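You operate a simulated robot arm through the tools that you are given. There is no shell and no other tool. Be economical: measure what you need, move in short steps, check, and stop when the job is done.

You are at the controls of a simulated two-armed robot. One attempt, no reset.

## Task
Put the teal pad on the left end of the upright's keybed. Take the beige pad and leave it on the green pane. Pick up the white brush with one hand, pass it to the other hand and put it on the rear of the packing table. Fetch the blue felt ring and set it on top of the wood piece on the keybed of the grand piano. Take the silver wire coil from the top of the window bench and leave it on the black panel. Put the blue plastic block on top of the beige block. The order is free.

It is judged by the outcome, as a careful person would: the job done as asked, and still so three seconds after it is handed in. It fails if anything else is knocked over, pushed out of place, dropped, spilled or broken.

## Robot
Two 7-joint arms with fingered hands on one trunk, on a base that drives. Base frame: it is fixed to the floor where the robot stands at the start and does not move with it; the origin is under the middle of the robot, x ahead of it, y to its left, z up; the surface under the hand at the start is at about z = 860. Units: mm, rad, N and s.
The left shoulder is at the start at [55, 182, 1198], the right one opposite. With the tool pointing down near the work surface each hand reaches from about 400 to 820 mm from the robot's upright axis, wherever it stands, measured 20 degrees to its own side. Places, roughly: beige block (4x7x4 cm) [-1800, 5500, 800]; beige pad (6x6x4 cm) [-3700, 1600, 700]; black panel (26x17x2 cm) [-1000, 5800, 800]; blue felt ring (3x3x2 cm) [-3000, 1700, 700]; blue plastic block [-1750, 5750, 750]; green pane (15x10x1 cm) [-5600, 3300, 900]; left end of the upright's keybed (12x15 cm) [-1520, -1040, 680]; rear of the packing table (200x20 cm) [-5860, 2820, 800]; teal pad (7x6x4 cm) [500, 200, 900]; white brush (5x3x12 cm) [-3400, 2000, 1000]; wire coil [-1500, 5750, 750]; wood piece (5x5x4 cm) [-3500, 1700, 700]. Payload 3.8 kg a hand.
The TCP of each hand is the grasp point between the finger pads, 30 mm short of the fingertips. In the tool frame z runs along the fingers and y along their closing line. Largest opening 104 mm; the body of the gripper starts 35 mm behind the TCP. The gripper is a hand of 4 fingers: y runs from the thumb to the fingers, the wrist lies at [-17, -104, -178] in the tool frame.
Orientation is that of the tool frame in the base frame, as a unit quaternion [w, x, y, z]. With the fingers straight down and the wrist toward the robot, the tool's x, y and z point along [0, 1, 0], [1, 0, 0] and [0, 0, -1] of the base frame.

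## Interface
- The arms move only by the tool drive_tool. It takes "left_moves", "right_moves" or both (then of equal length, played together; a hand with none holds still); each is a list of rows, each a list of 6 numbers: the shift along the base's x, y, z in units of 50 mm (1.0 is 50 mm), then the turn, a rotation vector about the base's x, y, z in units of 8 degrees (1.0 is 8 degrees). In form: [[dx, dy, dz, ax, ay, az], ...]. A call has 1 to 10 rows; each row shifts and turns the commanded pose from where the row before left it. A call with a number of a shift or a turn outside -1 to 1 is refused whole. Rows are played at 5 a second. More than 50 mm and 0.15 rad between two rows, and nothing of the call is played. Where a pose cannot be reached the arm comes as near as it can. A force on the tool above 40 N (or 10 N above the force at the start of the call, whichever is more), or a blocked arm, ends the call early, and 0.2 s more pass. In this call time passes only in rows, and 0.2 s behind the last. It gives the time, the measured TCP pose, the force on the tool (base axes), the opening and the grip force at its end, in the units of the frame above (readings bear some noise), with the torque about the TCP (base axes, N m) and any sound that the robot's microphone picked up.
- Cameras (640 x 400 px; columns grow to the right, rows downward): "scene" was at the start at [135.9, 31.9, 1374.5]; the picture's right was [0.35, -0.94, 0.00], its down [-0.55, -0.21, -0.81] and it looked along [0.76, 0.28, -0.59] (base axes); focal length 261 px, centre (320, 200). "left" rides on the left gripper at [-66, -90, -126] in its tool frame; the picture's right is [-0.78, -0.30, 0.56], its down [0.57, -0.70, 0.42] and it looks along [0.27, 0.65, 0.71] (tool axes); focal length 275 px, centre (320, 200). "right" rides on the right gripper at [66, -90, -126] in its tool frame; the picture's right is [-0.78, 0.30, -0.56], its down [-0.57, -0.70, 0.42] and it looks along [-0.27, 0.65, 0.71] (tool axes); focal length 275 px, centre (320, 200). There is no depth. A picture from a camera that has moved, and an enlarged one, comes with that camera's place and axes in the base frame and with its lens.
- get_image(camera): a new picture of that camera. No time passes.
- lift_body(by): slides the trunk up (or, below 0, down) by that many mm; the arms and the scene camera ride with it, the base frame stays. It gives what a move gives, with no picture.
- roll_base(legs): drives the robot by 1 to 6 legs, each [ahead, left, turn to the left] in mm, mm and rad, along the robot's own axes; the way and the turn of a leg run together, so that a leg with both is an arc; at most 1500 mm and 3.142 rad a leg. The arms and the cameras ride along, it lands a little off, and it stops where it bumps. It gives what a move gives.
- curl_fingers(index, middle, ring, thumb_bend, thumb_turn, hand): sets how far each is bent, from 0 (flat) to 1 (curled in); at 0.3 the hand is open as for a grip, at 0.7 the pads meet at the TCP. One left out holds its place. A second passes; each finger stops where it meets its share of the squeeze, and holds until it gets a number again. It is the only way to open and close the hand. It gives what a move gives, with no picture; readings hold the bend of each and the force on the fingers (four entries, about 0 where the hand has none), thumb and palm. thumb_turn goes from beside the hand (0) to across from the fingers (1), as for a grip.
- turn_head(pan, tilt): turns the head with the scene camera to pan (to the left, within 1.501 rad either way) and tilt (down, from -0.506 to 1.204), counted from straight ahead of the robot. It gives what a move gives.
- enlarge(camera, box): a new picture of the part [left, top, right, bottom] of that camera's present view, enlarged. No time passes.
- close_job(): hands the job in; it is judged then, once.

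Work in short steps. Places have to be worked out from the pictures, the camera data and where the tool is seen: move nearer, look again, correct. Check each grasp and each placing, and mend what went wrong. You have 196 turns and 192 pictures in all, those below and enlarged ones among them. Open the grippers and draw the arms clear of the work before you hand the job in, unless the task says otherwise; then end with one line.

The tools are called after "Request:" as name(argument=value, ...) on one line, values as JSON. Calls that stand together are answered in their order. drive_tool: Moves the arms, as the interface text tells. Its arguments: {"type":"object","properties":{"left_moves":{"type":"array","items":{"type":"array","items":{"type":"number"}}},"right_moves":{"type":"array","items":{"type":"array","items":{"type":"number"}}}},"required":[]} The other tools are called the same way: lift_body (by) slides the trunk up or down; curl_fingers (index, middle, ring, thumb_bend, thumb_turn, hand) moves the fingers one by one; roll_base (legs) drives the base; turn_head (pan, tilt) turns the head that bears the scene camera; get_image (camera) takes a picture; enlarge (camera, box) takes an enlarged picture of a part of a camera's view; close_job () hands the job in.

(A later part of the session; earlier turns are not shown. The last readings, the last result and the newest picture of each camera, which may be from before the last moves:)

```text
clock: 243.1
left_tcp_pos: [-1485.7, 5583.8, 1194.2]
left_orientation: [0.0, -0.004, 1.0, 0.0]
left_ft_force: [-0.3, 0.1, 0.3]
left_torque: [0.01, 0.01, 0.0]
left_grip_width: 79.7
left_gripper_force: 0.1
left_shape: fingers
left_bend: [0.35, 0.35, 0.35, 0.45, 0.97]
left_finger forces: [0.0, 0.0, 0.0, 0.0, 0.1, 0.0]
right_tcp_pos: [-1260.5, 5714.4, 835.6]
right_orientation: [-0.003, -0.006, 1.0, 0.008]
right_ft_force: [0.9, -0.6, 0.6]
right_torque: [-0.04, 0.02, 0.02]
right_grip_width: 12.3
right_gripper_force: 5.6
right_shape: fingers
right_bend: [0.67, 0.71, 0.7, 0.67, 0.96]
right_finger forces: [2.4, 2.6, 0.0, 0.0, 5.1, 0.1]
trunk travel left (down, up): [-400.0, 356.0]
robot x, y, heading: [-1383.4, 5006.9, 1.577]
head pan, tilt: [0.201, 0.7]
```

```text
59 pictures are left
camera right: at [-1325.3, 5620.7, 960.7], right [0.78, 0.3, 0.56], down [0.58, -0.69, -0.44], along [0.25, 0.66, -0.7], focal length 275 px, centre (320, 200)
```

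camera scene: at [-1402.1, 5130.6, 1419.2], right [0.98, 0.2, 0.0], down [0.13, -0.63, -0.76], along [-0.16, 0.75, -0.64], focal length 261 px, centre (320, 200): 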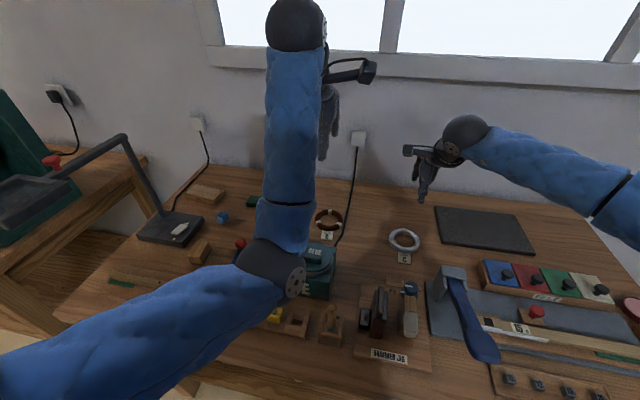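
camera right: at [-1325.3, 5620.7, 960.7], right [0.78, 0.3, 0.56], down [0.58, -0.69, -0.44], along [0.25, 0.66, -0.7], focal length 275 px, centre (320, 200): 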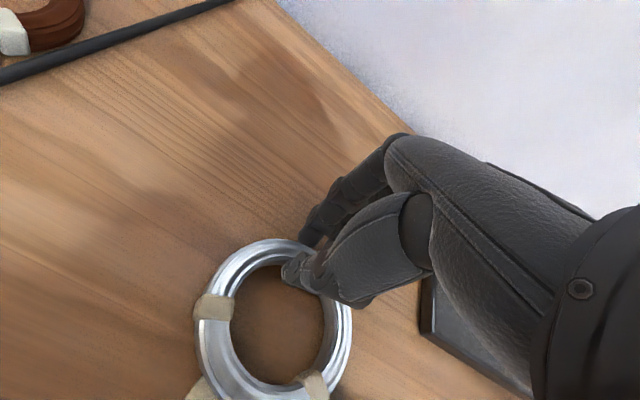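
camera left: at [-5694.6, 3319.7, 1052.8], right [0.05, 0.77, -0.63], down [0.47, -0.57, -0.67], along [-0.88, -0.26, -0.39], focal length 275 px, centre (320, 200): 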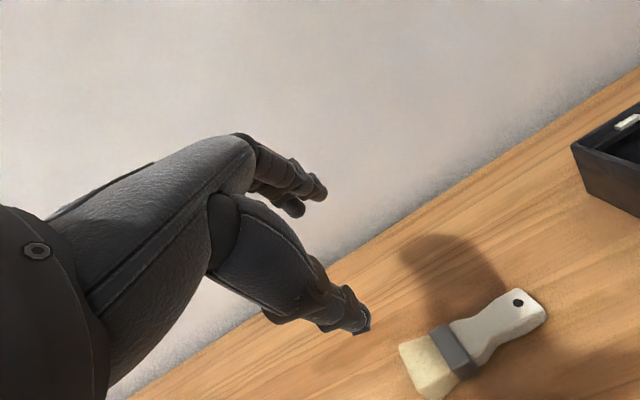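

The rim is pinched at 12 mm and 5.6 N. I tighten and lift.

Request:
curl_fingers(hand="right", index=0.76, middle=0.8, thumb_bend=0.78)

Request:
drive_tool(right_moves=[[0, 0, 0.3, 0, 0, 0], [0, 0, 0.6, 0, 0, 0], [0, 0, 0.9, 0, 0, 0]])

Request:
get_image(camera="right")

Request:
get_image(camera="scene")

```text
clock: 244.1
left_tcp_pos: [-1485.1, 5583.8, 1193.2]
left_orientation: [0.001, -0.004, 1.0, 0.0]
left_ft_force: [-0.6, 0.1, -0.1]
left_torque: [0.0, -0.01, 0.0]
left_grip_width: 79.3
left_gripper_force: 0.1
left_shape: fingers
left_bend: [0.35, 0.35, 0.35, 0.45, 0.97]
left_finger forces: [0.1, 0.0, 0.0, 0.0, 0.0, 0.1]
right_tcp_pos: [-1260.2, 5714.0, 836.0]
right_orientation: [-0.003, -0.005, 1.0, 0.009]
right_ft_force: [1.2, 0.1, 0.2]
right_torque: [-0.02, 0.03, -0.01]
right_grip_width: 10.9
right_gripper_force: 17.5
right_shape: fingers
right_bend: [0.72, 0.74, 0.7, 0.68, 0.94]
right_finger forces: [10.2, 7.9, 0.1, 0.0, 17.9, 0.1]
trunk travel left (down, up): [-400.0, 356.0]
robot x, y, heading: [-1382.6, 5004.3, 1.573]
head pan, tilt: [0.201, 0.7]
```

```text
clock: 244.9
left_tcp_pos: [-1485.9, 5583.0, 1194.4]
left_orientation: [-0.001, -0.003, 1.0, 0.001]
left_ft_force: [-0.3, -0.1, -0.7]
left_torque: [0.02, -0.01, -0.01]
left_grip_width: 79.1
left_gripper_force: 0.0
left_shape: fingers
left_bend: [0.35, 0.35, 0.35, 0.45, 0.97]
left_finger forces: [0.0, 0.0, 0.0, 0.0, 0.0, 0.1]
right_tcp_pos: [-1259.4, 5712.6, 925.8]
right_orientation: [-0.002, -0.005, 1.0, 0.008]
right_ft_force: [-0.2, -0.9, -0.9]
right_torque: [0.08, -0.03, -0.01]
right_grip_width: 10.8
right_gripper_force: 19.1
right_shape: fingers
right_bend: [0.74, 0.75, 0.7, 0.67, 0.93]
right_finger forces: [11.5, 7.5, 0.0, 0.0, 19.3, 0.0]
trunk travel left (down, up): [-400.0, 356.0]
robot x, y, heading: [-1384.0, 5005.2, 1.573]
head pan, tilt: [0.201, 0.7]
```

```text
58 pictures are left
camera right: at [-1325.0, 5620.2, 1051.8], right [0.78, 0.3, 0.56], down [0.58, -0.69, -0.44], along [0.26, 0.66, -0.7], focal length 275 px, centre (320, 200)
```

right: 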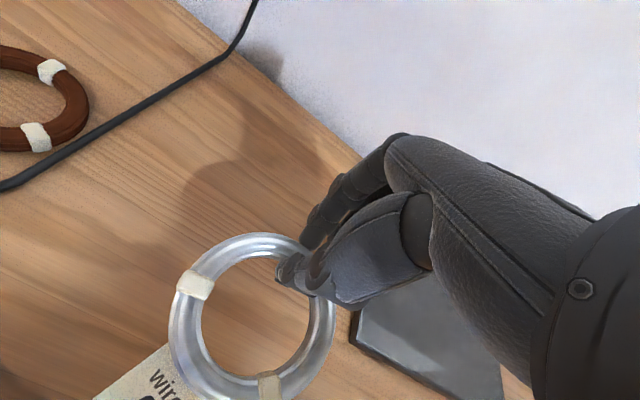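

```text
57 pictures are left
camera scene: at [-1401.7, 5129.3, 1419.3], right [0.98, 0.2, 0.0], down [0.13, -0.63, -0.77], along [-0.16, 0.75, -0.64], focal length 261 px, centre (320, 200)
```

scene: 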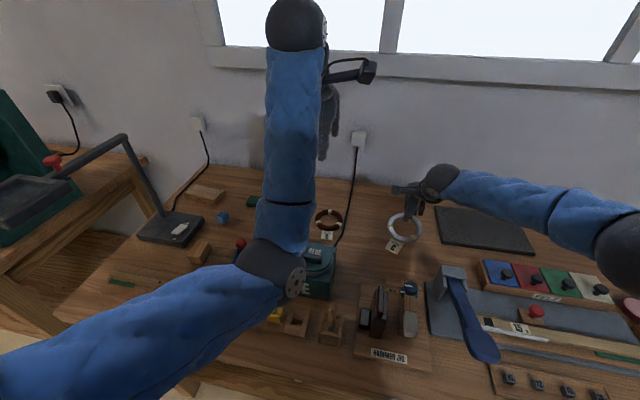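

The coil is lifted. The panel spans x -1154..-900, y 5715..5880, top z≈822. I raise the hand, strafe right 180 and ahead 40, lower the trunk 60, and tilt 16° to reach it.

Request:
drive_tool(right_moves=[[0, 0, 0.9, 0, 0, 0], [0, 0, 0.9, 0, 0, 0], [0, -0.3, 0.8, 0, 0, 0]])

Request:
roll_base(legs=[[0, -185, 0], [38, 0, 0]])

Request:
lift_body(by=-60)

Request:
turn_head(pan=-0.2, tilt=0.7)

Request:
get_image(camera="scene")

Request:
get_image(camera="right")

```text
clock: 245.7
left_tcp_pos: [-1486.0, 5583.2, 1195.6]
left_orientation: [0.0, -0.004, 1.0, 0.001]
left_ft_force: [0.7, -0.6, -0.2]
left_torque: [0.01, -0.02, 0.01]
left_grip_width: 79.4
left_gripper_force: 0.1
left_shape: fingers
left_bend: [0.35, 0.35, 0.35, 0.45, 0.97]
left_finger forces: [0.0, 0.0, 0.0, 0.0, 0.0, 0.0]
right_tcp_pos: [-1260.8, 5697.2, 1057.0]
right_orientation: [-0.003, -0.007, 1.0, 0.009]
right_ft_force: [0.2, -0.1, -1.4]
right_torque: [0.03, -0.03, -0.02]
right_grip_width: 11.0
right_gripper_force: 19.3
right_shape: fingers
right_bend: [0.74, 0.75, 0.7, 0.67, 0.93]
right_finger forces: [11.5, 7.6, 0.1, 0.0, 19.4, 0.0]
trunk travel left (down, up): [-400.0, 356.0]
robot x, y, heading: [-1383.5, 5002.0, 1.574]
head pan, tilt: [0.201, 0.7]
```

```text
clock: 247.7
left_tcp_pos: [-1299.5, 5625.6, 1192.9]
left_orientation: [0.0, -0.003, 1.0, 0.0]
left_ft_force: [-0.5, 0.4, -0.7]
left_torque: [0.01, 0.0, 0.0]
left_grip_width: 79.5
left_gripper_force: 0.0
left_shape: fingers
left_bend: [0.35, 0.35, 0.35, 0.45, 0.97]
left_finger forces: [0.0, 0.1, 0.0, 0.1, 0.0, 0.1]
right_tcp_pos: [-1075.0, 5740.3, 1054.7]
right_orientation: [-0.003, -0.006, 1.0, 0.007]
right_ft_force: [-0.5, 0.1, -2.2]
right_torque: [0.01, 0.0, 0.0]
right_grip_width: 10.7
right_gripper_force: 19.1
right_shape: fingers
right_bend: [0.74, 0.75, 0.7, 0.67, 0.93]
right_finger forces: [11.7, 7.6, 0.1, 0.0, 19.6, 0.1]
trunk travel left (down, up): [-400.0, 356.0]
robot x, y, heading: [-1196.9, 5044.5, 1.576]
head pan, tilt: [0.201, 0.7]
```

```text
clock: 248.7
left_tcp_pos: [-1300.5, 5632.2, 1116.7]
left_orientation: [0.0, -0.004, 1.0, -0.014]
left_ft_force: [-0.9, 0.1, 0.9]
left_torque: [0.04, 0.03, 0.03]
left_grip_width: 79.3
left_gripper_force: 0.0
left_shape: fingers
left_bend: [0.35, 0.35, 0.35, 0.45, 0.97]
left_finger forces: [0.0, 0.0, 0.1, 0.1, 0.0, 0.1]
right_tcp_pos: [-1075.0, 5738.4, 996.6]
right_orientation: [-0.003, -0.007, 1.0, 0.009]
right_ft_force: [-0.1, -0.9, -1.3]
right_torque: [0.08, -0.06, -0.03]
right_grip_width: 10.8
right_gripper_force: 19.0
right_shape: fingers
right_bend: [0.74, 0.75, 0.7, 0.67, 0.93]
right_finger forces: [11.7, 7.5, 0.0, 0.0, 19.5, 0.0]
trunk travel left (down, up): [-340.0, 416.0]
robot x, y, heading: [-1200.5, 5042.4, 1.576]
head pan, tilt: [0.201, 0.7]
```

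```text
clock: 249.6
left_tcp_pos: [-1300.3, 5633.0, 1115.7]
left_orientation: [0.0, -0.004, 1.0, -0.014]
left_ft_force: [0.1, -0.2, -0.4]
left_torque: [-0.04, 0.01, 0.0]
left_grip_width: 79.4
left_gripper_force: 0.0
left_shape: fingers
left_bend: [0.35, 0.35, 0.35, 0.45, 0.97]
left_finger forces: [0.0, 0.0, 0.1, 0.0, 0.0, 0.0]
right_tcp_pos: [-1076.1, 5738.0, 996.1]
right_orientation: [-0.002, -0.006, 1.0, 0.008]
right_ft_force: [-0.2, -0.1, -1.5]
right_torque: [0.05, -0.06, 0.01]
right_grip_width: 10.8
right_gripper_force: 19.5
right_shape: fingers
right_bend: [0.74, 0.75, 0.7, 0.67, 0.93]
right_finger forces: [11.7, 7.5, 0.0, 0.0, 19.6, 0.0]
trunk travel left (down, up): [-340.0, 416.0]
robot x, y, heading: [-1197.4, 5042.4, 1.576]
head pan, tilt: [-0.201, 0.7]
```

```text
56 pictures are left
camera scene: at [-1182.2, 5186.8, 1358.6], right [0.98, -0.19, 0.0], down [-0.12, -0.63, -0.76], along [0.15, 0.75, -0.64], focal length 261 px, centre (320, 200)
```

scene: 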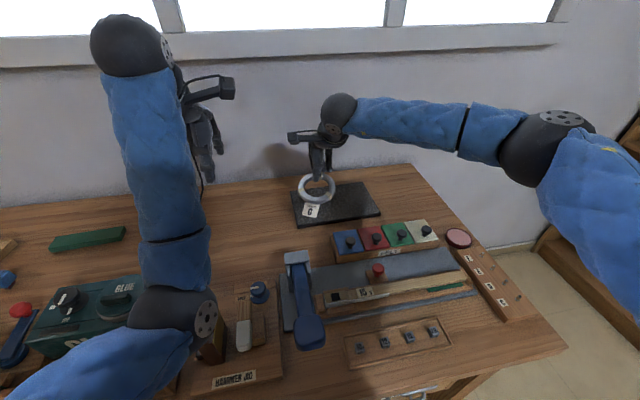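

```text
55 pictures are left
camera right: at [-1140.2, 5645.1, 1121.0], right [0.77, 0.3, 0.56], down [0.58, -0.69, -0.44], along [0.25, 0.66, -0.7], focal length 275 px, centre (320, 200)
```

right: 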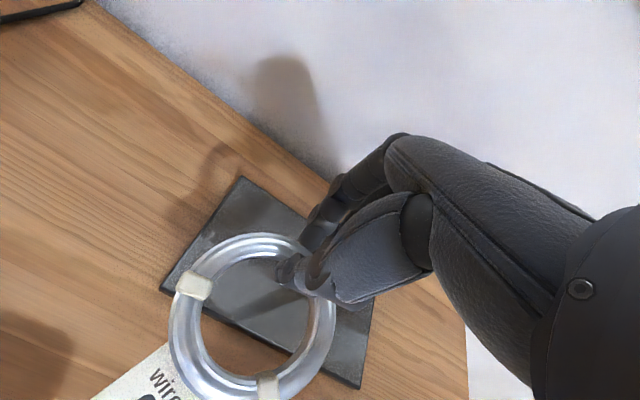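

The coil is above the panel (x -1145..-895, y 5716..5875). I tilt 12°, move to [-1040,5806], and lower to about z=915.

Request:
drive_tool(right_moves=[[0.36, 0.3, 0, 0.75, 0, 0], [0.36, 0.3, 0, 0.75, 0, 0], [0, 0.4, -0.6, 0, 0, 0], [0, 0.36, -0.6, 0, 0, 0], [0, 0, -0.4, 0, 0, 0]])

Request:
get_image(camera="right")

Request:
enlarge(camera="scene", box=[270, 100, 410, 240])

```text
clock: 250.8
left_tcp_pos: [-1300.7, 5634.0, 1116.1]
left_orientation: [0.0, -0.002, 1.0, -0.014]
left_ft_force: [-0.7, 0.0, -0.4]
left_torque: [0.04, -0.01, 0.02]
left_grip_width: 79.3
left_gripper_force: 0.0
left_shape: fingers
left_bend: [0.35, 0.35, 0.35, 0.45, 0.97]
left_finger forces: [0.1, 0.0, 0.0, 0.1, 0.1, 0.0]
right_tcp_pos: [-1037.6, 5807.6, 915.2]
right_orientation: [-0.002, -0.006, 0.994, 0.112]
right_ft_force: [-0.1, 0.0, -1.5]
right_torque: [0.05, -0.04, 0.03]
right_grip_width: 10.4
right_gripper_force: 18.8
right_shape: fingers
right_bend: [0.74, 0.75, 0.7, 0.67, 0.93]
right_finger forces: [11.4, 7.2, 0.0, 0.0, 19.4, 0.0]
trunk travel left (down, up): [-340.0, 416.0]
robot x, y, heading: [-1198.9, 5046.2, 1.576]
head pan, tilt: [-0.201, 0.7]
```

```text
54 pictures are left
camera right: at [-1104.1, 5691.2, 1018.6], right [0.78, 0.17, 0.61], down [0.58, -0.58, -0.57], along [0.25, 0.79, -0.55], focal length 275 px, centre (320, 200)
```

right: 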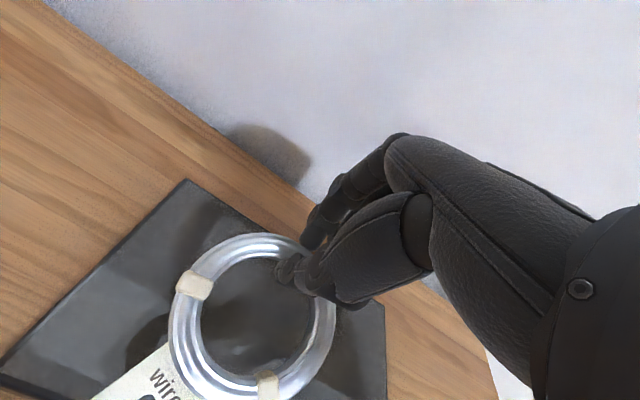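

```text
2.86 times, centred on (340, 170) of scene
camera zoom: at [-1182.0, 5187.0, 1358.6], right [0.98, -0.19, 0.0], down [-0.13, -0.63, -0.76], along [0.15, 0.75, -0.64], focal length 746 px, centre (263, 286)
```

zoom: 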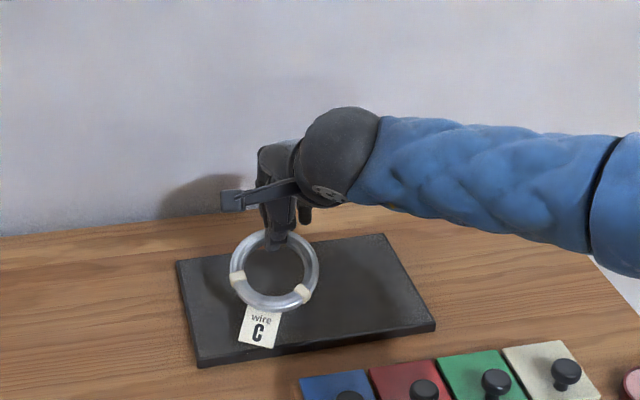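

The coil droops, with its near edge about 35 mm above the panel. I lower gradually so the near edge touches and the coil swings flat.

Request:
drive_tool(right_moves=[[0, 0, -0.5, 0, 0, 0], [0, 0, -0.2, 0, 0, 0], [0, 0, -0.16, 0, 0, 0]])

Request:
enlarge(camera="scene", box=[270, 130, 390, 230])

```text
clock: 251.6
left_tcp_pos: [-1301.6, 5633.8, 1116.7]
left_orientation: [0.0, -0.003, 1.0, -0.015]
left_ft_force: [-0.1, 0.3, -0.4]
left_torque: [0.05, 0.04, -0.01]
left_grip_width: 79.3
left_gripper_force: 0.1
left_shape: fingers
left_bend: [0.35, 0.35, 0.35, 0.45, 0.97]
left_finger forces: [0.0, 0.0, 0.0, 0.0, 0.0, 0.0]
right_tcp_pos: [-1040.0, 5808.1, 872.0]
right_orientation: [-0.002, -0.006, 0.994, 0.113]
right_ft_force: [0.2, -0.3, 1.1]
right_torque: [-0.11, 0.02, 0.01]
right_grip_width: 10.7
right_gripper_force: 17.8
right_shape: fingers
right_bend: [0.74, 0.75, 0.7, 0.68, 0.93]
right_finger forces: [10.3, 7.8, 0.0, 0.0, 18.1, 0.0]
trunk travel left (down, up): [-340.0, 416.0]
robot x, y, heading: [-1197.8, 5043.7, 1.575]
head pan, tilt: [-0.201, 0.7]
```

```text
4.00 times, centred on (330, 180) of scene
camera zoom: at [-1182.2, 5186.8, 1358.6], right [0.98, -0.19, 0.0], down [-0.13, -0.63, -0.76], along [0.15, 0.75, -0.64], focal length 1044 px, centre (280, 280)
```

zoom: 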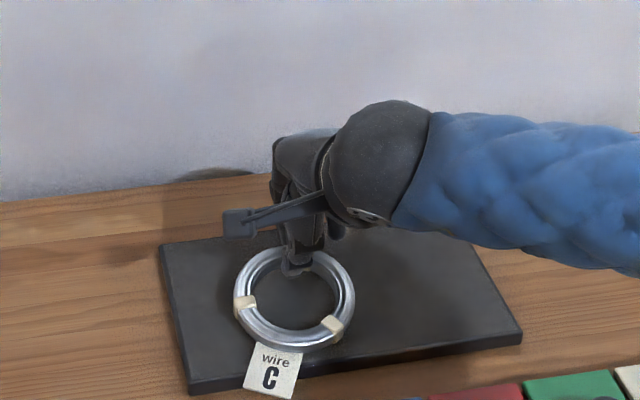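

The near edge is touching. I go down another 12 mm.

Request:
drive_tool(right_moves=[[0, 0, -0.12, 0, 0, 0], [0, 0, -0.1, 0, 0, 0]])

Request:
enlarge(camera="scene", box=[270, 130, 390, 230])

Request:
get_image(camera="right")

```text
clock: 252.2
left_tcp_pos: [-1299.8, 5633.8, 1115.1]
left_orientation: [0.0, -0.003, 1.0, -0.014]
left_ft_force: [0.4, -0.1, 0.4]
left_torque: [-0.04, 0.01, -0.03]
left_grip_width: 79.4
left_gripper_force: 0.0
left_shape: fingers
left_bend: [0.35, 0.35, 0.35, 0.45, 0.97]
left_finger forces: [0.1, 0.0, 0.1, 0.0, 0.0, 0.1]
right_tcp_pos: [-1039.6, 5805.6, 861.7]
right_orientation: [-0.001, -0.006, 0.994, 0.113]
right_ft_force: [1.3, 0.4, 2.3]
right_torque: [-0.17, 0.04, 0.01]
right_grip_width: 10.9
right_gripper_force: 18.7
right_shape: fingers
right_bend: [0.73, 0.75, 0.7, 0.69, 0.93]
right_finger forces: [10.8, 8.7, 0.0, 0.0, 18.7, 0.0]
trunk travel left (down, up): [-340.0, 416.0]
robot x, y, heading: [-1195.2, 5044.1, 1.575]
head pan, tilt: [-0.201, 0.7]
```

```text
4.00 times, centred on (330, 180) of scene
camera zoom: at [-1182.1, 5186.6, 1358.7], right [0.98, -0.19, 0.0], down [-0.13, -0.63, -0.76], along [0.15, 0.75, -0.64], focal length 1044 px, centre (280, 280)
```

zoom: 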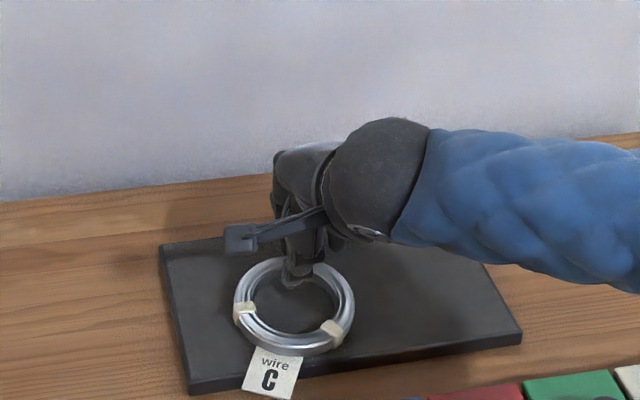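

```text
50 pictures are left
camera right: at [-1104.2, 5689.6, 964.1], right [0.77, 0.17, 0.61], down [0.58, -0.58, -0.57], along [0.25, 0.8, -0.55], focal length 275 px, centre (320, 200)
```

right: 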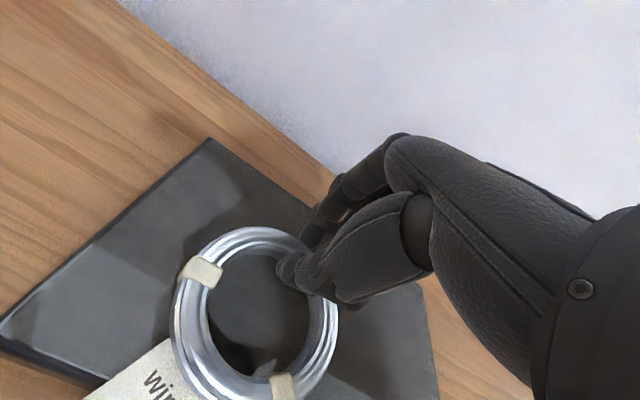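

Nearly flat and well inside the panel. I go down until light fingertip contact, then release.

Request:
drive_tool(right_moves=[[0, 0.06, -0.1, 0, 0, 0], [0, 0, -0.06, 0, 0, 0]])

Request:
curl_fingers(hand="right", index=0.52, middle=0.52, ring=0.52, thumb_bend=0.56)

Request:
drive_tool(right_moves=[[0, 0, 0.2, 0, 0, 0], [0, 0, 0.4, 0, 0, 0], [0, 0, 0.8, 0, 0, 0], [0, 0, 0.8, 0, 0, 0]])

Request:
get_image(camera="right")

Request:
enlarge(camera="scene", box=[270, 130, 390, 230])

```text
clock: 252.8
left_tcp_pos: [-1299.9, 5633.4, 1116.2]
left_orientation: [0.0, -0.003, 1.0, -0.014]
left_ft_force: [0.0, 0.5, -0.2]
left_torque: [0.0, 0.03, 0.0]
left_grip_width: 79.3
left_gripper_force: 0.1
left_shape: fingers
left_bend: [0.35, 0.35, 0.35, 0.45, 0.97]
left_finger forces: [0.0, 0.0, 0.0, 0.0, 0.1, 0.0]
right_tcp_pos: [-1040.5, 5809.5, 853.9]
right_orientation: [-0.002, -0.006, 0.994, 0.113]
right_ft_force: [0.7, -1.1, 0.9]
right_torque: [-0.25, 0.01, 0.03]
right_grip_width: 11.0
right_gripper_force: 19.3
right_shape: fingers
right_bend: [0.73, 0.75, 0.7, 0.7, 0.93]
right_finger forces: [10.4, 9.3, 0.0, 0.1, 19.5, 0.0]
trunk travel left (down, up): [-340.0, 416.0]
robot x, y, heading: [-1199.2, 5043.2, 1.573]
head pan, tilt: [-0.201, 0.7]
```

```text
clock: 253.8
left_tcp_pos: [-1300.3, 5635.2, 1115.7]
left_orientation: [0.0, -0.005, 1.0, -0.015]
left_ft_force: [-0.2, 0.3, 0.2]
left_torque: [0.0, 0.0, 0.0]
left_grip_width: 79.4
left_gripper_force: 0.1
left_shape: fingers
left_bend: [0.35, 0.35, 0.35, 0.45, 0.97]
left_finger forces: [0.0, 0.0, 0.1, 0.0, 0.0, 0.0]
right_tcp_pos: [-1038.6, 5810.0, 853.7]
right_orientation: [-0.001, -0.006, 0.994, 0.112]
right_ft_force: [-0.4, 0.5, 0.8]
right_torque: [-0.01, 0.03, 0.01]
right_grip_width: 42.4
right_gripper_force: 0.1
right_shape: fingers
right_bend: [0.52, 0.52, 0.52, 0.56, 0.97]
right_finger forces: [0.1, 0.0, 0.0, 0.0, 0.3, 0.0]
trunk travel left (down, up): [-340.0, 416.0]
robot x, y, heading: [-1199.3, 5045.8, 1.577]
head pan, tilt: [-0.201, 0.7]
```

```text
clock: 254.8
left_tcp_pos: [-1300.2, 5633.7, 1114.7]
left_orientation: [0.0, -0.003, 1.0, -0.014]
left_ft_force: [-0.1, -0.1, -0.4]
left_torque: [0.0, 0.04, 0.03]
left_grip_width: 79.4
left_gripper_force: 0.1
left_shape: fingers
left_bend: [0.35, 0.35, 0.35, 0.45, 0.97]
left_finger forces: [0.1, 0.1, 0.0, 0.0, 0.1, 0.1]
right_tcp_pos: [-1039.1, 5809.4, 962.2]
right_orientation: [-0.001, -0.006, 0.994, 0.112]
right_ft_force: [0.0, -0.3, 1.1]
right_torque: [0.0, 0.0, -0.01]
right_grip_width: 43.0
right_gripper_force: 0.1
right_shape: fingers
right_bend: [0.52, 0.52, 0.52, 0.56, 0.97]
right_finger forces: [0.0, 0.0, 0.1, 0.1, 0.0, 0.0]
trunk travel left (down, up): [-340.0, 416.0]
robot x, y, heading: [-1198.5, 5045.3, 1.581]
head pan, tilt: [-0.201, 0.7]
```

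```text
49 pictures are left
camera right: at [-1104.5, 5692.3, 1066.5], right [0.77, 0.17, 0.61], down [0.58, -0.58, -0.57], along [0.25, 0.8, -0.55], focal length 275 px, centre (320, 200)
```

right: 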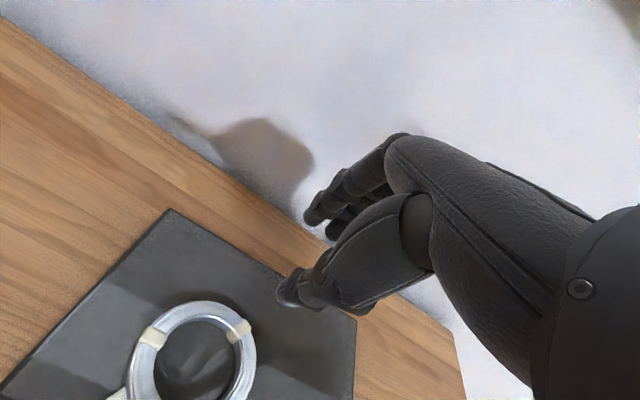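

```text
4.00 times, centred on (330, 180) of scene
camera zoom: at [-1182.3, 5186.2, 1358.7], right [0.98, -0.19, 0.0], down [-0.12, -0.63, -0.77], along [0.15, 0.75, -0.64], focal length 1044 px, centre (280, 280)
```

zoom: 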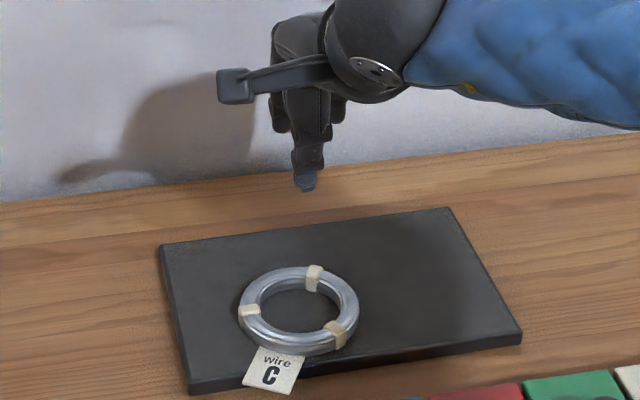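

The silver coil lies flat on the black panel. I retract the right hand, raise the trunk, and move left so the left hand can take the blue block near [-1846,5680].

Request:
drive_tool(right_moves=[[0, -0.4, 0.8, 0, 0, 0], [0, -0.6, 0.7, 0, 0, 0], [0, -0.9, 0.2, -0.75, 0, 0], [0, -0.9, 0, -0.75, 0, 0], [0.3, -0.9, 0, 0, 0, 0], [0.3, -0.9, 0, 0, 0, 0]])

Request:
lift_body(by=60)

Request:
roll_base(legs=[[-150, 0, 0], [0, 420, 0]])

Request:
turn_head(pan=0.3, tilt=0.7)

Request:
get_image(camera="scene")

Request:
get_image(camera="left")

```text
clock: 256.2
left_tcp_pos: [-1300.2, 5634.0, 1117.7]
left_orientation: [0.0, -0.003, 1.0, -0.014]
left_ft_force: [0.0, -0.7, -0.1]
left_torque: [0.02, 0.0, 0.03]
left_grip_width: 79.4
left_gripper_force: 0.2
left_shape: fingers
left_bend: [0.35, 0.35, 0.35, 0.45, 0.97]
left_finger forces: [0.0, 0.0, 0.1, 0.0, 0.0, 0.0]
right_tcp_pos: [-1012.2, 5578.1, 1051.1]
right_orientation: [-0.002, -0.007, 1.0, 0.01]
right_ft_force: [-0.2, -0.1, 0.1]
right_torque: [0.03, -0.02, 0.02]
right_grip_width: 43.2
right_gripper_force: 0.1
right_shape: fingers
right_bend: [0.52, 0.52, 0.52, 0.56, 0.97]
right_finger forces: [0.0, 0.0, 0.0, 0.0, 0.0, 0.0]
trunk travel left (down, up): [-340.0, 416.0]
robot x, y, heading: [-1198.4, 5041.2, 1.578]
head pan, tilt: [-0.201, 0.7]
```

```text
clock: 257.2
left_tcp_pos: [-1300.6, 5634.4, 1173.9]
left_orientation: [0.0, -0.004, 1.0, -0.015]
left_ft_force: [0.0, 0.5, 0.1]
left_torque: [-0.01, 0.04, 0.0]
left_grip_width: 79.4
left_gripper_force: 0.1
left_shape: fingers
left_bend: [0.35, 0.35, 0.35, 0.45, 0.97]
left_finger forces: [0.0, 0.0, 0.1, 0.0, 0.0, 0.0]
right_tcp_pos: [-1010.0, 5580.6, 1108.4]
right_orientation: [-0.002, -0.006, 1.0, 0.007]
right_ft_force: [0.4, -0.1, -0.1]
right_torque: [0.01, 0.01, -0.02]
right_grip_width: 43.0
right_gripper_force: 0.1
right_shape: fingers
right_bend: [0.52, 0.52, 0.52, 0.56, 0.97]
right_finger forces: [0.1, 0.0, 0.0, 0.1, 0.1, 0.0]
trunk travel left (down, up): [-400.0, 356.0]
robot x, y, heading: [-1194.5, 5041.6, 1.579]
head pan, tilt: [-0.201, 0.7]
```

```text
clock: 260.7
left_tcp_pos: [-1718.5, 5480.6, 1176.2]
left_orientation: [0.0, -0.005, 1.0, -0.014]
left_ft_force: [0.0, -0.2, 0.3]
left_torque: [-0.01, -0.01, -0.02]
left_grip_width: 79.5
left_gripper_force: 0.1
left_shape: fingers
left_bend: [0.35, 0.35, 0.35, 0.45, 0.97]
left_finger forces: [0.0, 0.0, 0.0, 0.0, 0.0, 0.1]
right_tcp_pos: [-1427.1, 5427.3, 1108.9]
right_orientation: [-0.003, -0.007, 1.0, 0.009]
right_ft_force: [-0.6, 0.5, 0.6]
right_torque: [0.0, -0.02, 0.02]
right_grip_width: 43.0
right_gripper_force: 0.0
right_shape: fingers
right_bend: [0.52, 0.52, 0.52, 0.56, 0.97]
right_finger forces: [0.0, 0.1, 0.1, 0.1, 0.0, 0.0]
trunk travel left (down, up): [-400.0, 356.0]
robot x, y, heading: [-1613.8, 4896.0, 1.581]
head pan, tilt: [-0.201, 0.7]
```

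```text
clock: 261.6
left_tcp_pos: [-1716.6, 5482.1, 1175.2]
left_orientation: [0.0, -0.005, 1.0, -0.014]
left_ft_force: [-0.5, 0.2, 0.3]
left_torque: [-0.03, -0.01, -0.03]
left_grip_width: 79.3
left_gripper_force: 0.1
left_shape: fingers
left_bend: [0.35, 0.35, 0.35, 0.45, 0.97]
left_finger forces: [0.1, 0.0, 0.0, 0.0, 0.1, 0.0]
right_tcp_pos: [-1426.9, 5428.0, 1108.6]
right_orientation: [-0.003, -0.007, 1.0, 0.008]
right_ft_force: [-0.6, 0.9, -0.3]
right_torque: [-0.01, 0.01, 0.01]
right_grip_width: 43.1
right_gripper_force: 0.1
right_shape: fingers
right_bend: [0.52, 0.52, 0.52, 0.56, 0.97]
right_finger forces: [0.0, 0.0, 0.0, 0.1, 0.1, 0.0]
trunk travel left (down, up): [-400.0, 356.0]
robot x, y, heading: [-1612.1, 4891.4, 1.575]
head pan, tilt: [0.3, 0.7]
```

```text
47 pictures are left
camera scene: at [-1641.0, 5014.3, 1419.3], right [0.95, 0.3, 0.0], down [0.19, -0.61, -0.76], along [-0.23, 0.73, -0.64], focal length 261 px, centre (320, 200)
```

scene: 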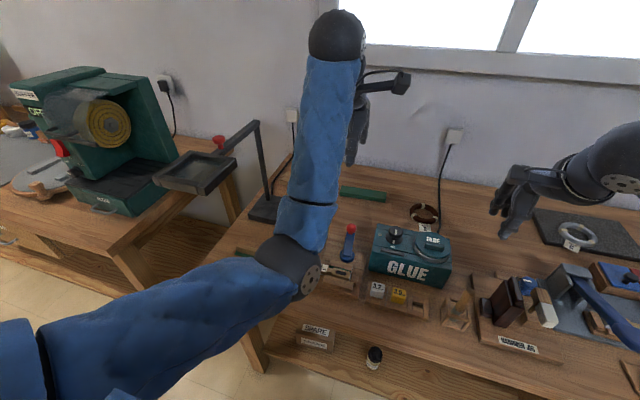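

```text
46 pictures are left
camera left: at [-1651.3, 5397.1, 1303.2], right [0.78, -0.31, -0.55], down [-0.57, -0.72, -0.4], along [-0.27, 0.63, -0.73], focal length 275 px, centre (320, 200)
```

left: 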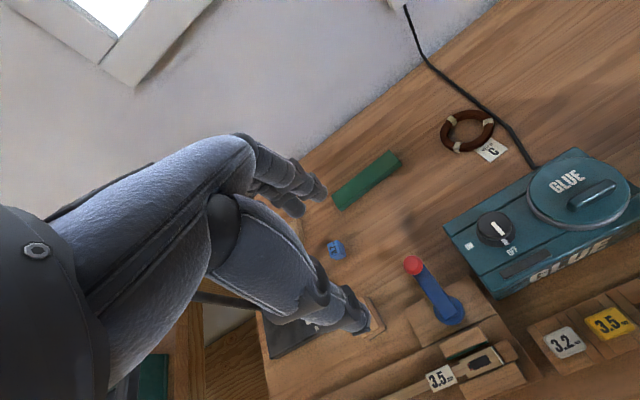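

The blue block is at about [-1839,5678]. The lamp post is at x≈-1997, so the left hand clears it. I drive ahead 140 and move the left hand above the block.

Request:
roll_base(legs=[[140, 0, 0]])

Request:
drive_tool(left_moves=[[-0.41, 0.19, -0.8, 0, 0, 0], [-0.41, 0.19, -0.8, 0, 0, 0], [-0.41, 0.19, -0.8, 0, 0, 0], [-0.41, 0.19, -0.8, 0, 0, 0], [-0.41, 0.19, -0.8, 0, 0, 0]])

Request:
get_image(camera="left")

Request:
get_image(camera="scene")

```text
clock: 263.0
left_tcp_pos: [-1718.7, 5623.1, 1174.7]
left_orientation: [0.0, -0.005, 1.0, -0.015]
left_ft_force: [-0.1, 0.3, 0.1]
left_torque: [-0.01, -0.03, -0.05]
left_grip_width: 79.3
left_gripper_force: 0.0
left_shape: fingers
left_bend: [0.35, 0.35, 0.35, 0.45, 0.97]
left_finger forces: [0.1, 0.0, 0.0, 0.0, 0.0, 0.1]
right_tcp_pos: [-1428.1, 5569.2, 1108.2]
right_orientation: [-0.002, -0.007, 1.0, 0.008]
right_ft_force: [-0.6, 0.4, 0.0]
right_torque: [-0.03, 0.03, -0.03]
right_grip_width: 42.9
right_gripper_force: 0.1
right_shape: fingers
right_bend: [0.52, 0.52, 0.52, 0.56, 0.97]
right_finger forces: [0.0, 0.1, 0.0, 0.1, 0.0, 0.0]
trunk travel left (down, up): [-400.0, 356.0]
robot x, y, heading: [-1613.8, 5032.9, 1.58]
head pan, tilt: [0.3, 0.7]
```

```text
clock: 264.2
left_tcp_pos: [-1821.5, 5670.3, 976.7]
left_orientation: [0.001, -0.005, 1.0, -0.014]
left_ft_force: [-0.6, 0.0, 0.2]
left_torque: [0.0, 0.0, 0.02]
left_grip_width: 79.2
left_gripper_force: 0.1
left_shape: fingers
left_bend: [0.35, 0.35, 0.35, 0.45, 0.97]
left_finger forces: [0.0, 0.1, 0.0, 0.0, 0.1, 0.0]
right_tcp_pos: [-1428.4, 5566.2, 1108.8]
right_orientation: [-0.001, -0.007, 1.0, 0.007]
right_ft_force: [-0.3, 0.5, -0.3]
right_torque: [0.03, 0.01, -0.02]
right_grip_width: 43.4
right_gripper_force: 0.1
right_shape: fingers
right_bend: [0.52, 0.52, 0.52, 0.56, 0.97]
right_finger forces: [0.1, 0.1, 0.0, 0.0, 0.1, 0.0]
trunk travel left (down, up): [-400.0, 356.0]
robot x, y, heading: [-1614.2, 5033.4, 1.576]
head pan, tilt: [0.3, 0.7]
```

```text
45 pictures are left
camera left: at [-1755.6, 5585.8, 1103.3], right [0.78, -0.31, -0.55], down [-0.57, -0.72, -0.41], along [-0.27, 0.63, -0.73], focal length 275 px, centre (320, 200)
```

left: 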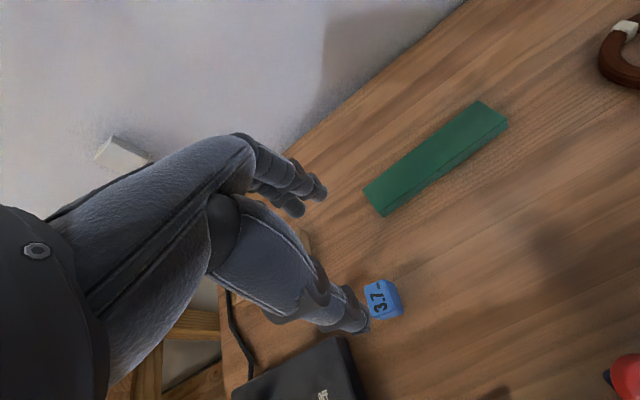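

```text
44 pictures are left
camera scene: at [-1642.7, 5154.6, 1419.2], right [0.95, 0.3, 0.0], down [0.2, -0.61, -0.76], along [-0.23, 0.73, -0.64], focal length 261 px, centre (320, 200)
```

scene: 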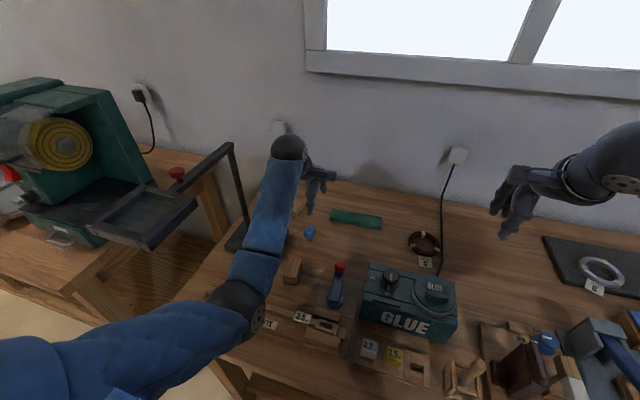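

The blue block, marked 3.7, is near [-1836,5669], and the beige block is near [-1833,5516]. I zoom on both to see orientation.

Request:
enlarge(camera="left", box=[330, 240, 450, 340])

Request:
enlarge(camera="scene", box=[260, 190, 360, 310])

```text
4.00 times, centred on (390, 290) of left
camera zoom: at [-1755.6, 5585.8, 1103.3], right [0.78, -0.31, -0.55], down [-0.57, -0.72, -0.41], along [-0.27, 0.63, -0.73], focal length 1101 px, centre (40, -160)
```

zoom: 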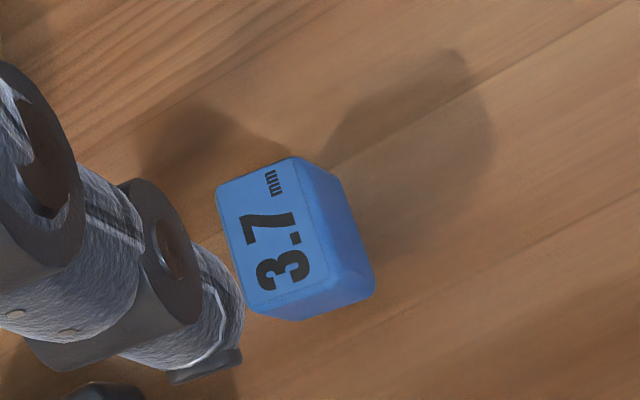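

```text
3.33 times, centred on (310, 250) of scene
camera zoom: at [-1642.7, 5154.6, 1419.2], right [0.95, 0.3, 0.0], down [0.2, -0.61, -0.76], along [-0.23, 0.73, -0.64], focal length 870 px, centre (353, 33)
```

zoom: 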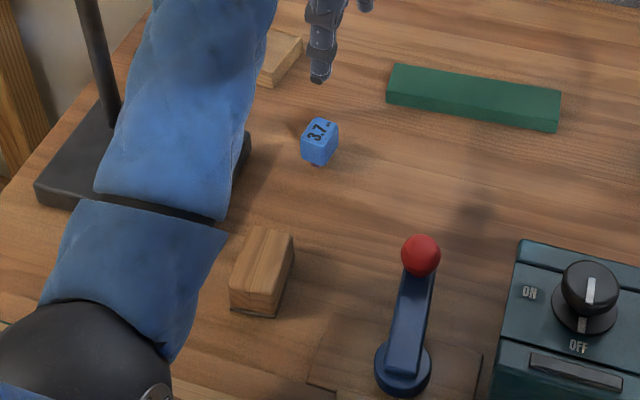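

The blue block centre is about [-1840,5669], roughly 22×32 mm with its long side nearly along y. I descend with a 66 mm opening.

Request:
curl_fingers(hand="left", index=0.45, middle=0.45, ring=0.45, thumb_bend=0.45)

Request:
drive_tool(left_moves=[[-0.36, 0, -0.8, 0, 0, 0], [0, 0, -0.8, 0, 0, 0]])

Request:
get_image(camera="left")

Request:
enlarge(camera="scene", box=[260, 170, 360, 290])

```text
clock: 265.2
left_tcp_pos: [-1821.4, 5669.4, 976.8]
left_orientation: [0.0, -0.004, 1.0, -0.014]
left_ft_force: [0.4, 0.0, -0.5]
left_torque: [0.01, 0.01, -0.03]
left_grip_width: 66.4
left_gripper_force: 0.0
left_shape: fingers
left_bend: [0.45, 0.45, 0.45, 0.45, 0.97]
left_finger forces: [0.0, 0.0, 0.0, 0.1, 0.0, 0.0]
right_tcp_pos: [-1427.6, 5566.5, 1108.1]
right_orientation: [-0.003, -0.007, 1.0, 0.009]
right_ft_force: [0.4, 0.0, 0.5]
right_torque: [-0.05, 0.03, 0.02]
right_grip_width: 43.3
right_gripper_force: 0.1
right_shape: fingers
right_bend: [0.52, 0.52, 0.52, 0.56, 0.97]
right_finger forces: [0.0, 0.1, 0.0, 0.1, 0.0, 0.1]
trunk travel left (down, up): [-400.0, 356.0]
robot x, y, heading: [-1615.4, 5026.6, 1.578]
head pan, tilt: [0.3, 0.7]
```

```text
clock: 265.8
left_tcp_pos: [-1838.6, 5669.8, 895.5]
left_orientation: [0.0, -0.005, 1.0, -0.014]
left_ft_force: [0.4, 1.0, 0.2]
left_torque: [0.03, 0.01, 0.02]
left_grip_width: 66.8
left_gripper_force: 0.0
left_shape: fingers
left_bend: [0.45, 0.45, 0.45, 0.45, 0.97]
left_finger forces: [0.0, 0.0, 0.1, 0.0, 0.0, 0.1]
right_tcp_pos: [-1426.3, 5566.2, 1109.0]
right_orientation: [-0.003, -0.007, 1.0, 0.008]
right_ft_force: [-0.3, -0.3, 0.4]
right_torque: [-0.01, 0.01, 0.0]
right_grip_width: 43.0
right_gripper_force: 0.1
right_shape: fingers
right_bend: [0.52, 0.52, 0.52, 0.56, 0.97]
right_finger forces: [0.0, 0.0, 0.0, 0.0, 0.0, 0.0]
trunk travel left (down, up): [-400.0, 356.0]
robot x, y, heading: [-1616.1, 5029.7, 1.577]
head pan, tilt: [0.3, 0.7]
```

```text
41 pictures are left
camera left: at [-1771.4, 5585.4, 1022.9], right [0.78, -0.31, -0.55], down [-0.57, -0.72, -0.41], along [-0.27, 0.63, -0.73], focal length 275 px, centre (320, 200)
```

left: 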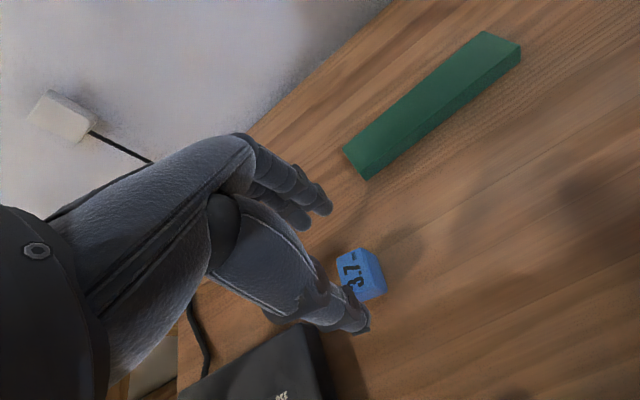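

```text
3.33 times, centred on (310, 230) of scene
camera zoom: at [-1641.6, 5154.5, 1419.2], right [0.95, 0.3, 0.0], down [0.19, -0.61, -0.76], along [-0.23, 0.73, -0.64], focal length 870 px, centre (353, 100)
```

zoom: 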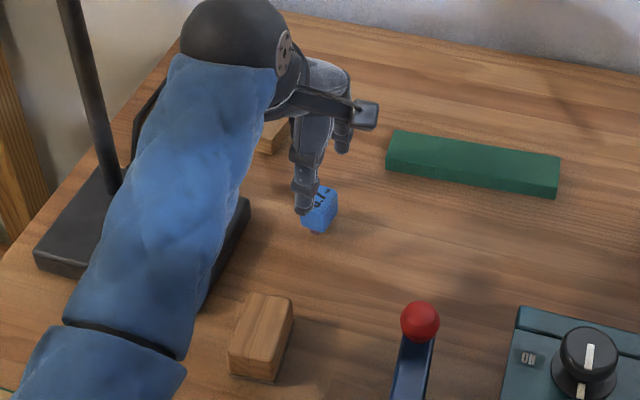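

The block is at [-1834,5669.5]. I shift +5 mm in x, descend to z≈842, and close.

Request:
drive_tool(left_moves=[[0.1, 0, -0.5, 0, 0, 0], [0, 0, -0.4, 0, 0, 0], [0, 0, -0.16, 0, 0, 0]])

Request:
curl_fingers(hand="left", index=0.62, middle=0.7, ring=0.62, thumb_bend=0.66)

Request:
get_image(camera="left")

```text
clock: 266.6
left_tcp_pos: [-1832.5, 5667.6, 841.7]
left_orientation: [0.0, -0.003, 1.0, -0.014]
left_ft_force: [0.3, 0.2, 0.1]
left_torque: [0.03, 0.01, 0.02]
left_grip_width: 66.8
left_gripper_force: 0.1
left_shape: fingers
left_bend: [0.45, 0.45, 0.45, 0.45, 0.97]
left_finger forces: [0.0, 0.1, 0.0, 0.0, 0.1, 0.1]
right_tcp_pos: [-1427.7, 5566.9, 1108.2]
right_orientation: [-0.002, -0.007, 1.0, 0.009]
right_ft_force: [-0.2, 0.2, 0.7]
right_torque: [0.01, 0.01, 0.0]
right_grip_width: 43.2
right_gripper_force: 0.0
right_shape: fingers
right_bend: [0.52, 0.52, 0.52, 0.56, 0.97]
right_finger forces: [0.0, 0.1, 0.0, 0.0, 0.1, 0.1]
trunk travel left (down, up): [-400.0, 356.0]
robot x, y, heading: [-1613.5, 5031.7, 1.579]
head pan, tilt: [0.3, 0.7]
```

```text
clock: 267.6
left_tcp_pos: [-1833.1, 5668.2, 840.7]
left_orientation: [-0.001, -0.005, 1.0, -0.013]
left_ft_force: [-0.4, 0.8, 0.2]
left_torque: [0.01, 0.01, -0.02]
left_grip_width: 29.8
left_gripper_force: 8.1
left_shape: fingers
left_bend: [0.6, 0.64, 0.62, 0.6, 0.96]
left_finger forces: [1.6, 6.3, 0.0, 0.1, 7.9, 0.1]
right_tcp_pos: [-1428.1, 5565.9, 1110.3]
right_orientation: [-0.003, -0.007, 1.0, 0.01]
right_ft_force: [-0.2, -0.4, 0.4]
right_torque: [0.01, -0.01, -0.01]
right_grip_width: 43.2
right_gripper_force: 0.0
right_shape: fingers
right_bend: [0.52, 0.52, 0.52, 0.56, 0.97]
right_finger forces: [0.0, 0.0, 0.1, 0.1, 0.0, 0.0]
trunk travel left (down, up): [-400.0, 356.0]
robot x, y, heading: [-1612.9, 5029.8, 1.577]
head pan, tilt: [0.3, 0.7]
```

```text
39 pictures are left
camera left: at [-1767.1, 5584.5, 969.4], right [0.78, -0.31, -0.55], down [-0.57, -0.72, -0.4], along [-0.27, 0.63, -0.73], focal length 275 px, centre (320, 200)
```

left: 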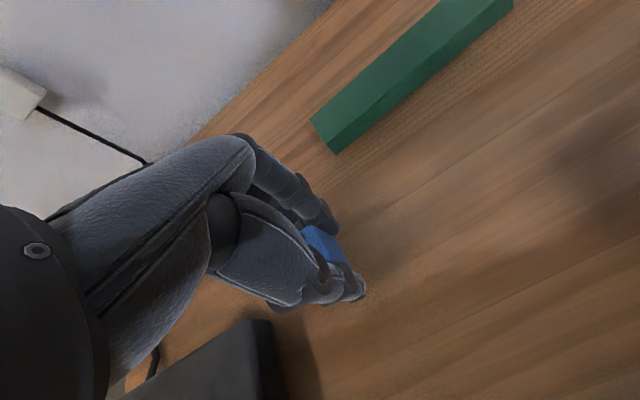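

The blue block is gripped. I tighten a little, lift, and back the base up 130 so the hand comes over the beige block.

Request:
curl_fingers(hand="left", index=0.66, middle=0.75, thumb_bend=0.7)

Request:
drive_tool(left_moves=[[0, 0, 0.3, 0, 0, 0], [0, 0, 0.7, 0, 0, 0], [0, 0, 0.8, 0, 0, 0]])

Request:
roll_base(legs=[[-135, 0, 0]])

Request:
get_image(camera="left")

Request:
get_image(camera="scene")

```text
clock: 268.6
left_tcp_pos: [-1834.0, 5668.8, 842.2]
left_orientation: [0.0, -0.004, 1.0, -0.014]
left_ft_force: [0.6, 0.2, -0.8]
left_torque: [-0.01, 0.02, 0.01]
left_grip_width: 29.0
left_gripper_force: 12.7
left_shape: fingers
left_bend: [0.61, 0.64, 0.62, 0.6, 0.95]
left_finger forces: [4.0, 8.8, 0.1, 0.0, 12.7, 0.1]
right_tcp_pos: [-1426.9, 5567.9, 1107.9]
right_orientation: [-0.002, -0.007, 1.0, 0.009]
right_ft_force: [0.8, 0.9, -0.6]
right_torque: [0.0, 0.02, -0.03]
right_grip_width: 43.1
right_gripper_force: 0.0
right_shape: fingers
right_bend: [0.52, 0.52, 0.52, 0.56, 0.97]
right_finger forces: [0.0, 0.1, 0.0, 0.1, 0.1, 0.0]
trunk travel left (down, up): [-400.0, 356.0]
robot x, y, heading: [-1615.2, 5036.3, 1.578]
head pan, tilt: [0.3, 0.7]
```

```text
clock: 269.4
left_tcp_pos: [-1832.0, 5667.7, 932.5]
left_orientation: [0.0, -0.005, 1.0, -0.015]
left_ft_force: [-0.4, -0.1, 0.4]
left_torque: [-0.04, -0.01, 0.02]
left_grip_width: 29.1
left_gripper_force: 12.8
left_shape: fingers
left_bend: [0.61, 0.64, 0.62, 0.6, 0.95]
left_finger forces: [4.0, 8.7, 0.1, 0.1, 12.7, 0.1]
right_tcp_pos: [-1427.7, 5565.7, 1108.7]
right_orientation: [-0.002, -0.007, 1.0, 0.009]
right_ft_force: [0.4, -0.7, 0.0]
right_torque: [-0.04, -0.01, 0.05]
right_grip_width: 43.2
right_gripper_force: 0.1
right_shape: fingers
right_bend: [0.52, 0.52, 0.52, 0.56, 0.97]
right_finger forces: [0.0, 0.1, 0.0, 0.0, 0.0, 0.1]
trunk travel left (down, up): [-400.0, 356.0]
robot x, y, heading: [-1617.9, 5033.7, 1.581]
head pan, tilt: [0.3, 0.7]
```

```text
clock: 270.7
left_tcp_pos: [-1834.5, 5529.8, 933.0]
left_orientation: [0.001, -0.006, 1.0, -0.014]
left_ft_force: [0.7, -0.8, 0.3]
left_torque: [0.04, 0.0, -0.02]
left_grip_width: 29.3
left_gripper_force: 12.4
left_shape: fingers
left_bend: [0.61, 0.64, 0.62, 0.6, 0.95]
left_finger forces: [4.0, 8.6, 0.1, 0.1, 12.7, 0.1]
right_tcp_pos: [-1427.7, 5429.4, 1109.5]
right_orientation: [-0.003, -0.009, 1.0, 0.01]
right_ft_force: [0.2, -0.4, 0.5]
right_torque: [0.04, 0.0, -0.03]
right_grip_width: 43.2
right_gripper_force: 0.0
right_shape: fingers
right_bend: [0.52, 0.52, 0.52, 0.56, 0.97]
right_finger forces: [0.0, 0.0, 0.1, 0.1, 0.1, 0.0]
trunk travel left (down, up): [-400.0, 356.0]
robot x, y, heading: [-1614.2, 4895.5, 1.581]
head pan, tilt: [0.3, 0.7]
```

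```text
38 pictures are left
camera left: at [-1767.3, 5446.3, 1060.3], right [0.78, -0.3, -0.55], down [-0.56, -0.72, -0.41], along [-0.27, 0.63, -0.73], focal length 275 px, centre (320, 200)
```

left: 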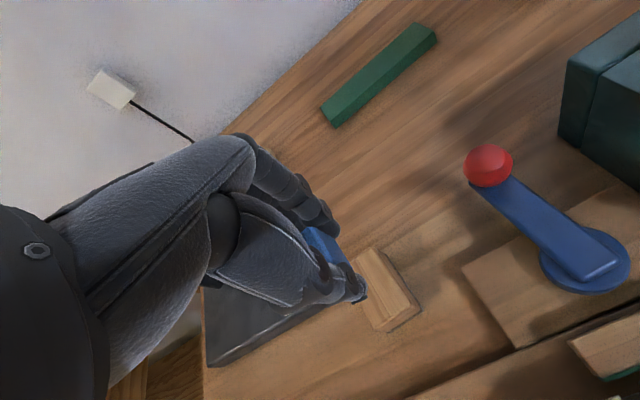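

```text
37 pictures are left
camera scene: at [-1641.2, 5017.0, 1419.5], right [0.95, 0.3, 0.0], down [0.2, -0.61, -0.77], along [-0.23, 0.73, -0.64], focal length 261 px, centre (320, 200)
```

scene: 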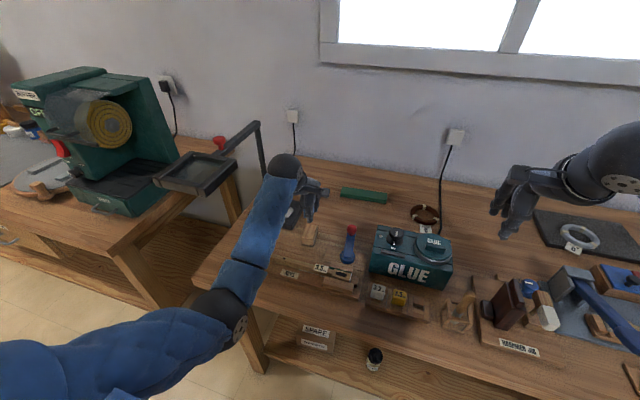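

The beige block is just right of the hand. I zoom on it from both cameras for its top centre.

Request:
enlarge(camera="left", box=[290, 210, 450, 350])

Request:
enlarge(camera="scene", box=[260, 160, 360, 280])

```text
2.86 times, centred on (370, 280) of left
camera zoom: at [-1767.3, 5446.3, 1060.3], right [0.78, -0.3, -0.55], down [-0.56, -0.72, -0.41], along [-0.27, 0.63, -0.73], focal length 786 px, centre (177, -29)
```

zoom: 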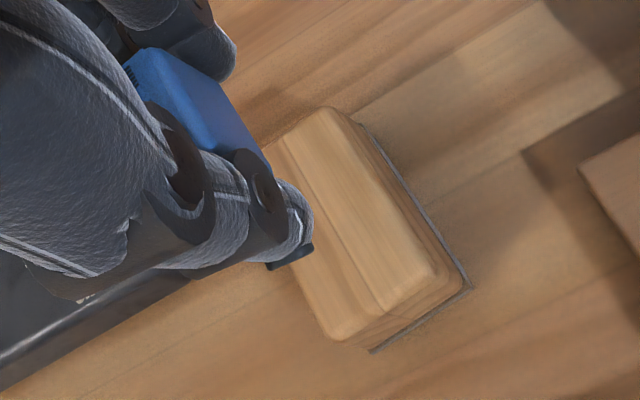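

```text
3.33 times, centred on (310, 220) of scene
camera zoom: at [-1641.2, 5017.0, 1419.5], right [0.95, 0.3, 0.0], down [0.2, -0.61, -0.77], along [-0.23, 0.73, -0.64], focal length 870 px, centre (353, 133)
```

zoom: 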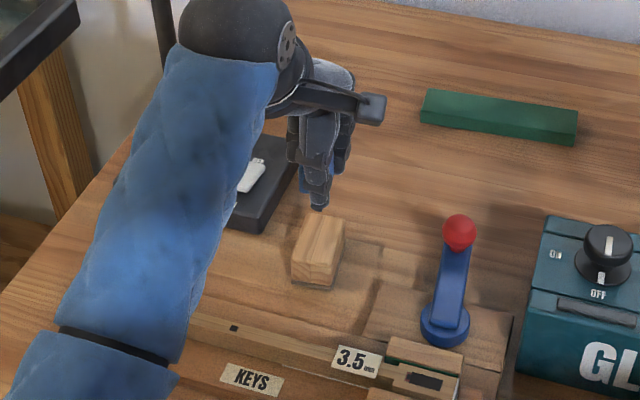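

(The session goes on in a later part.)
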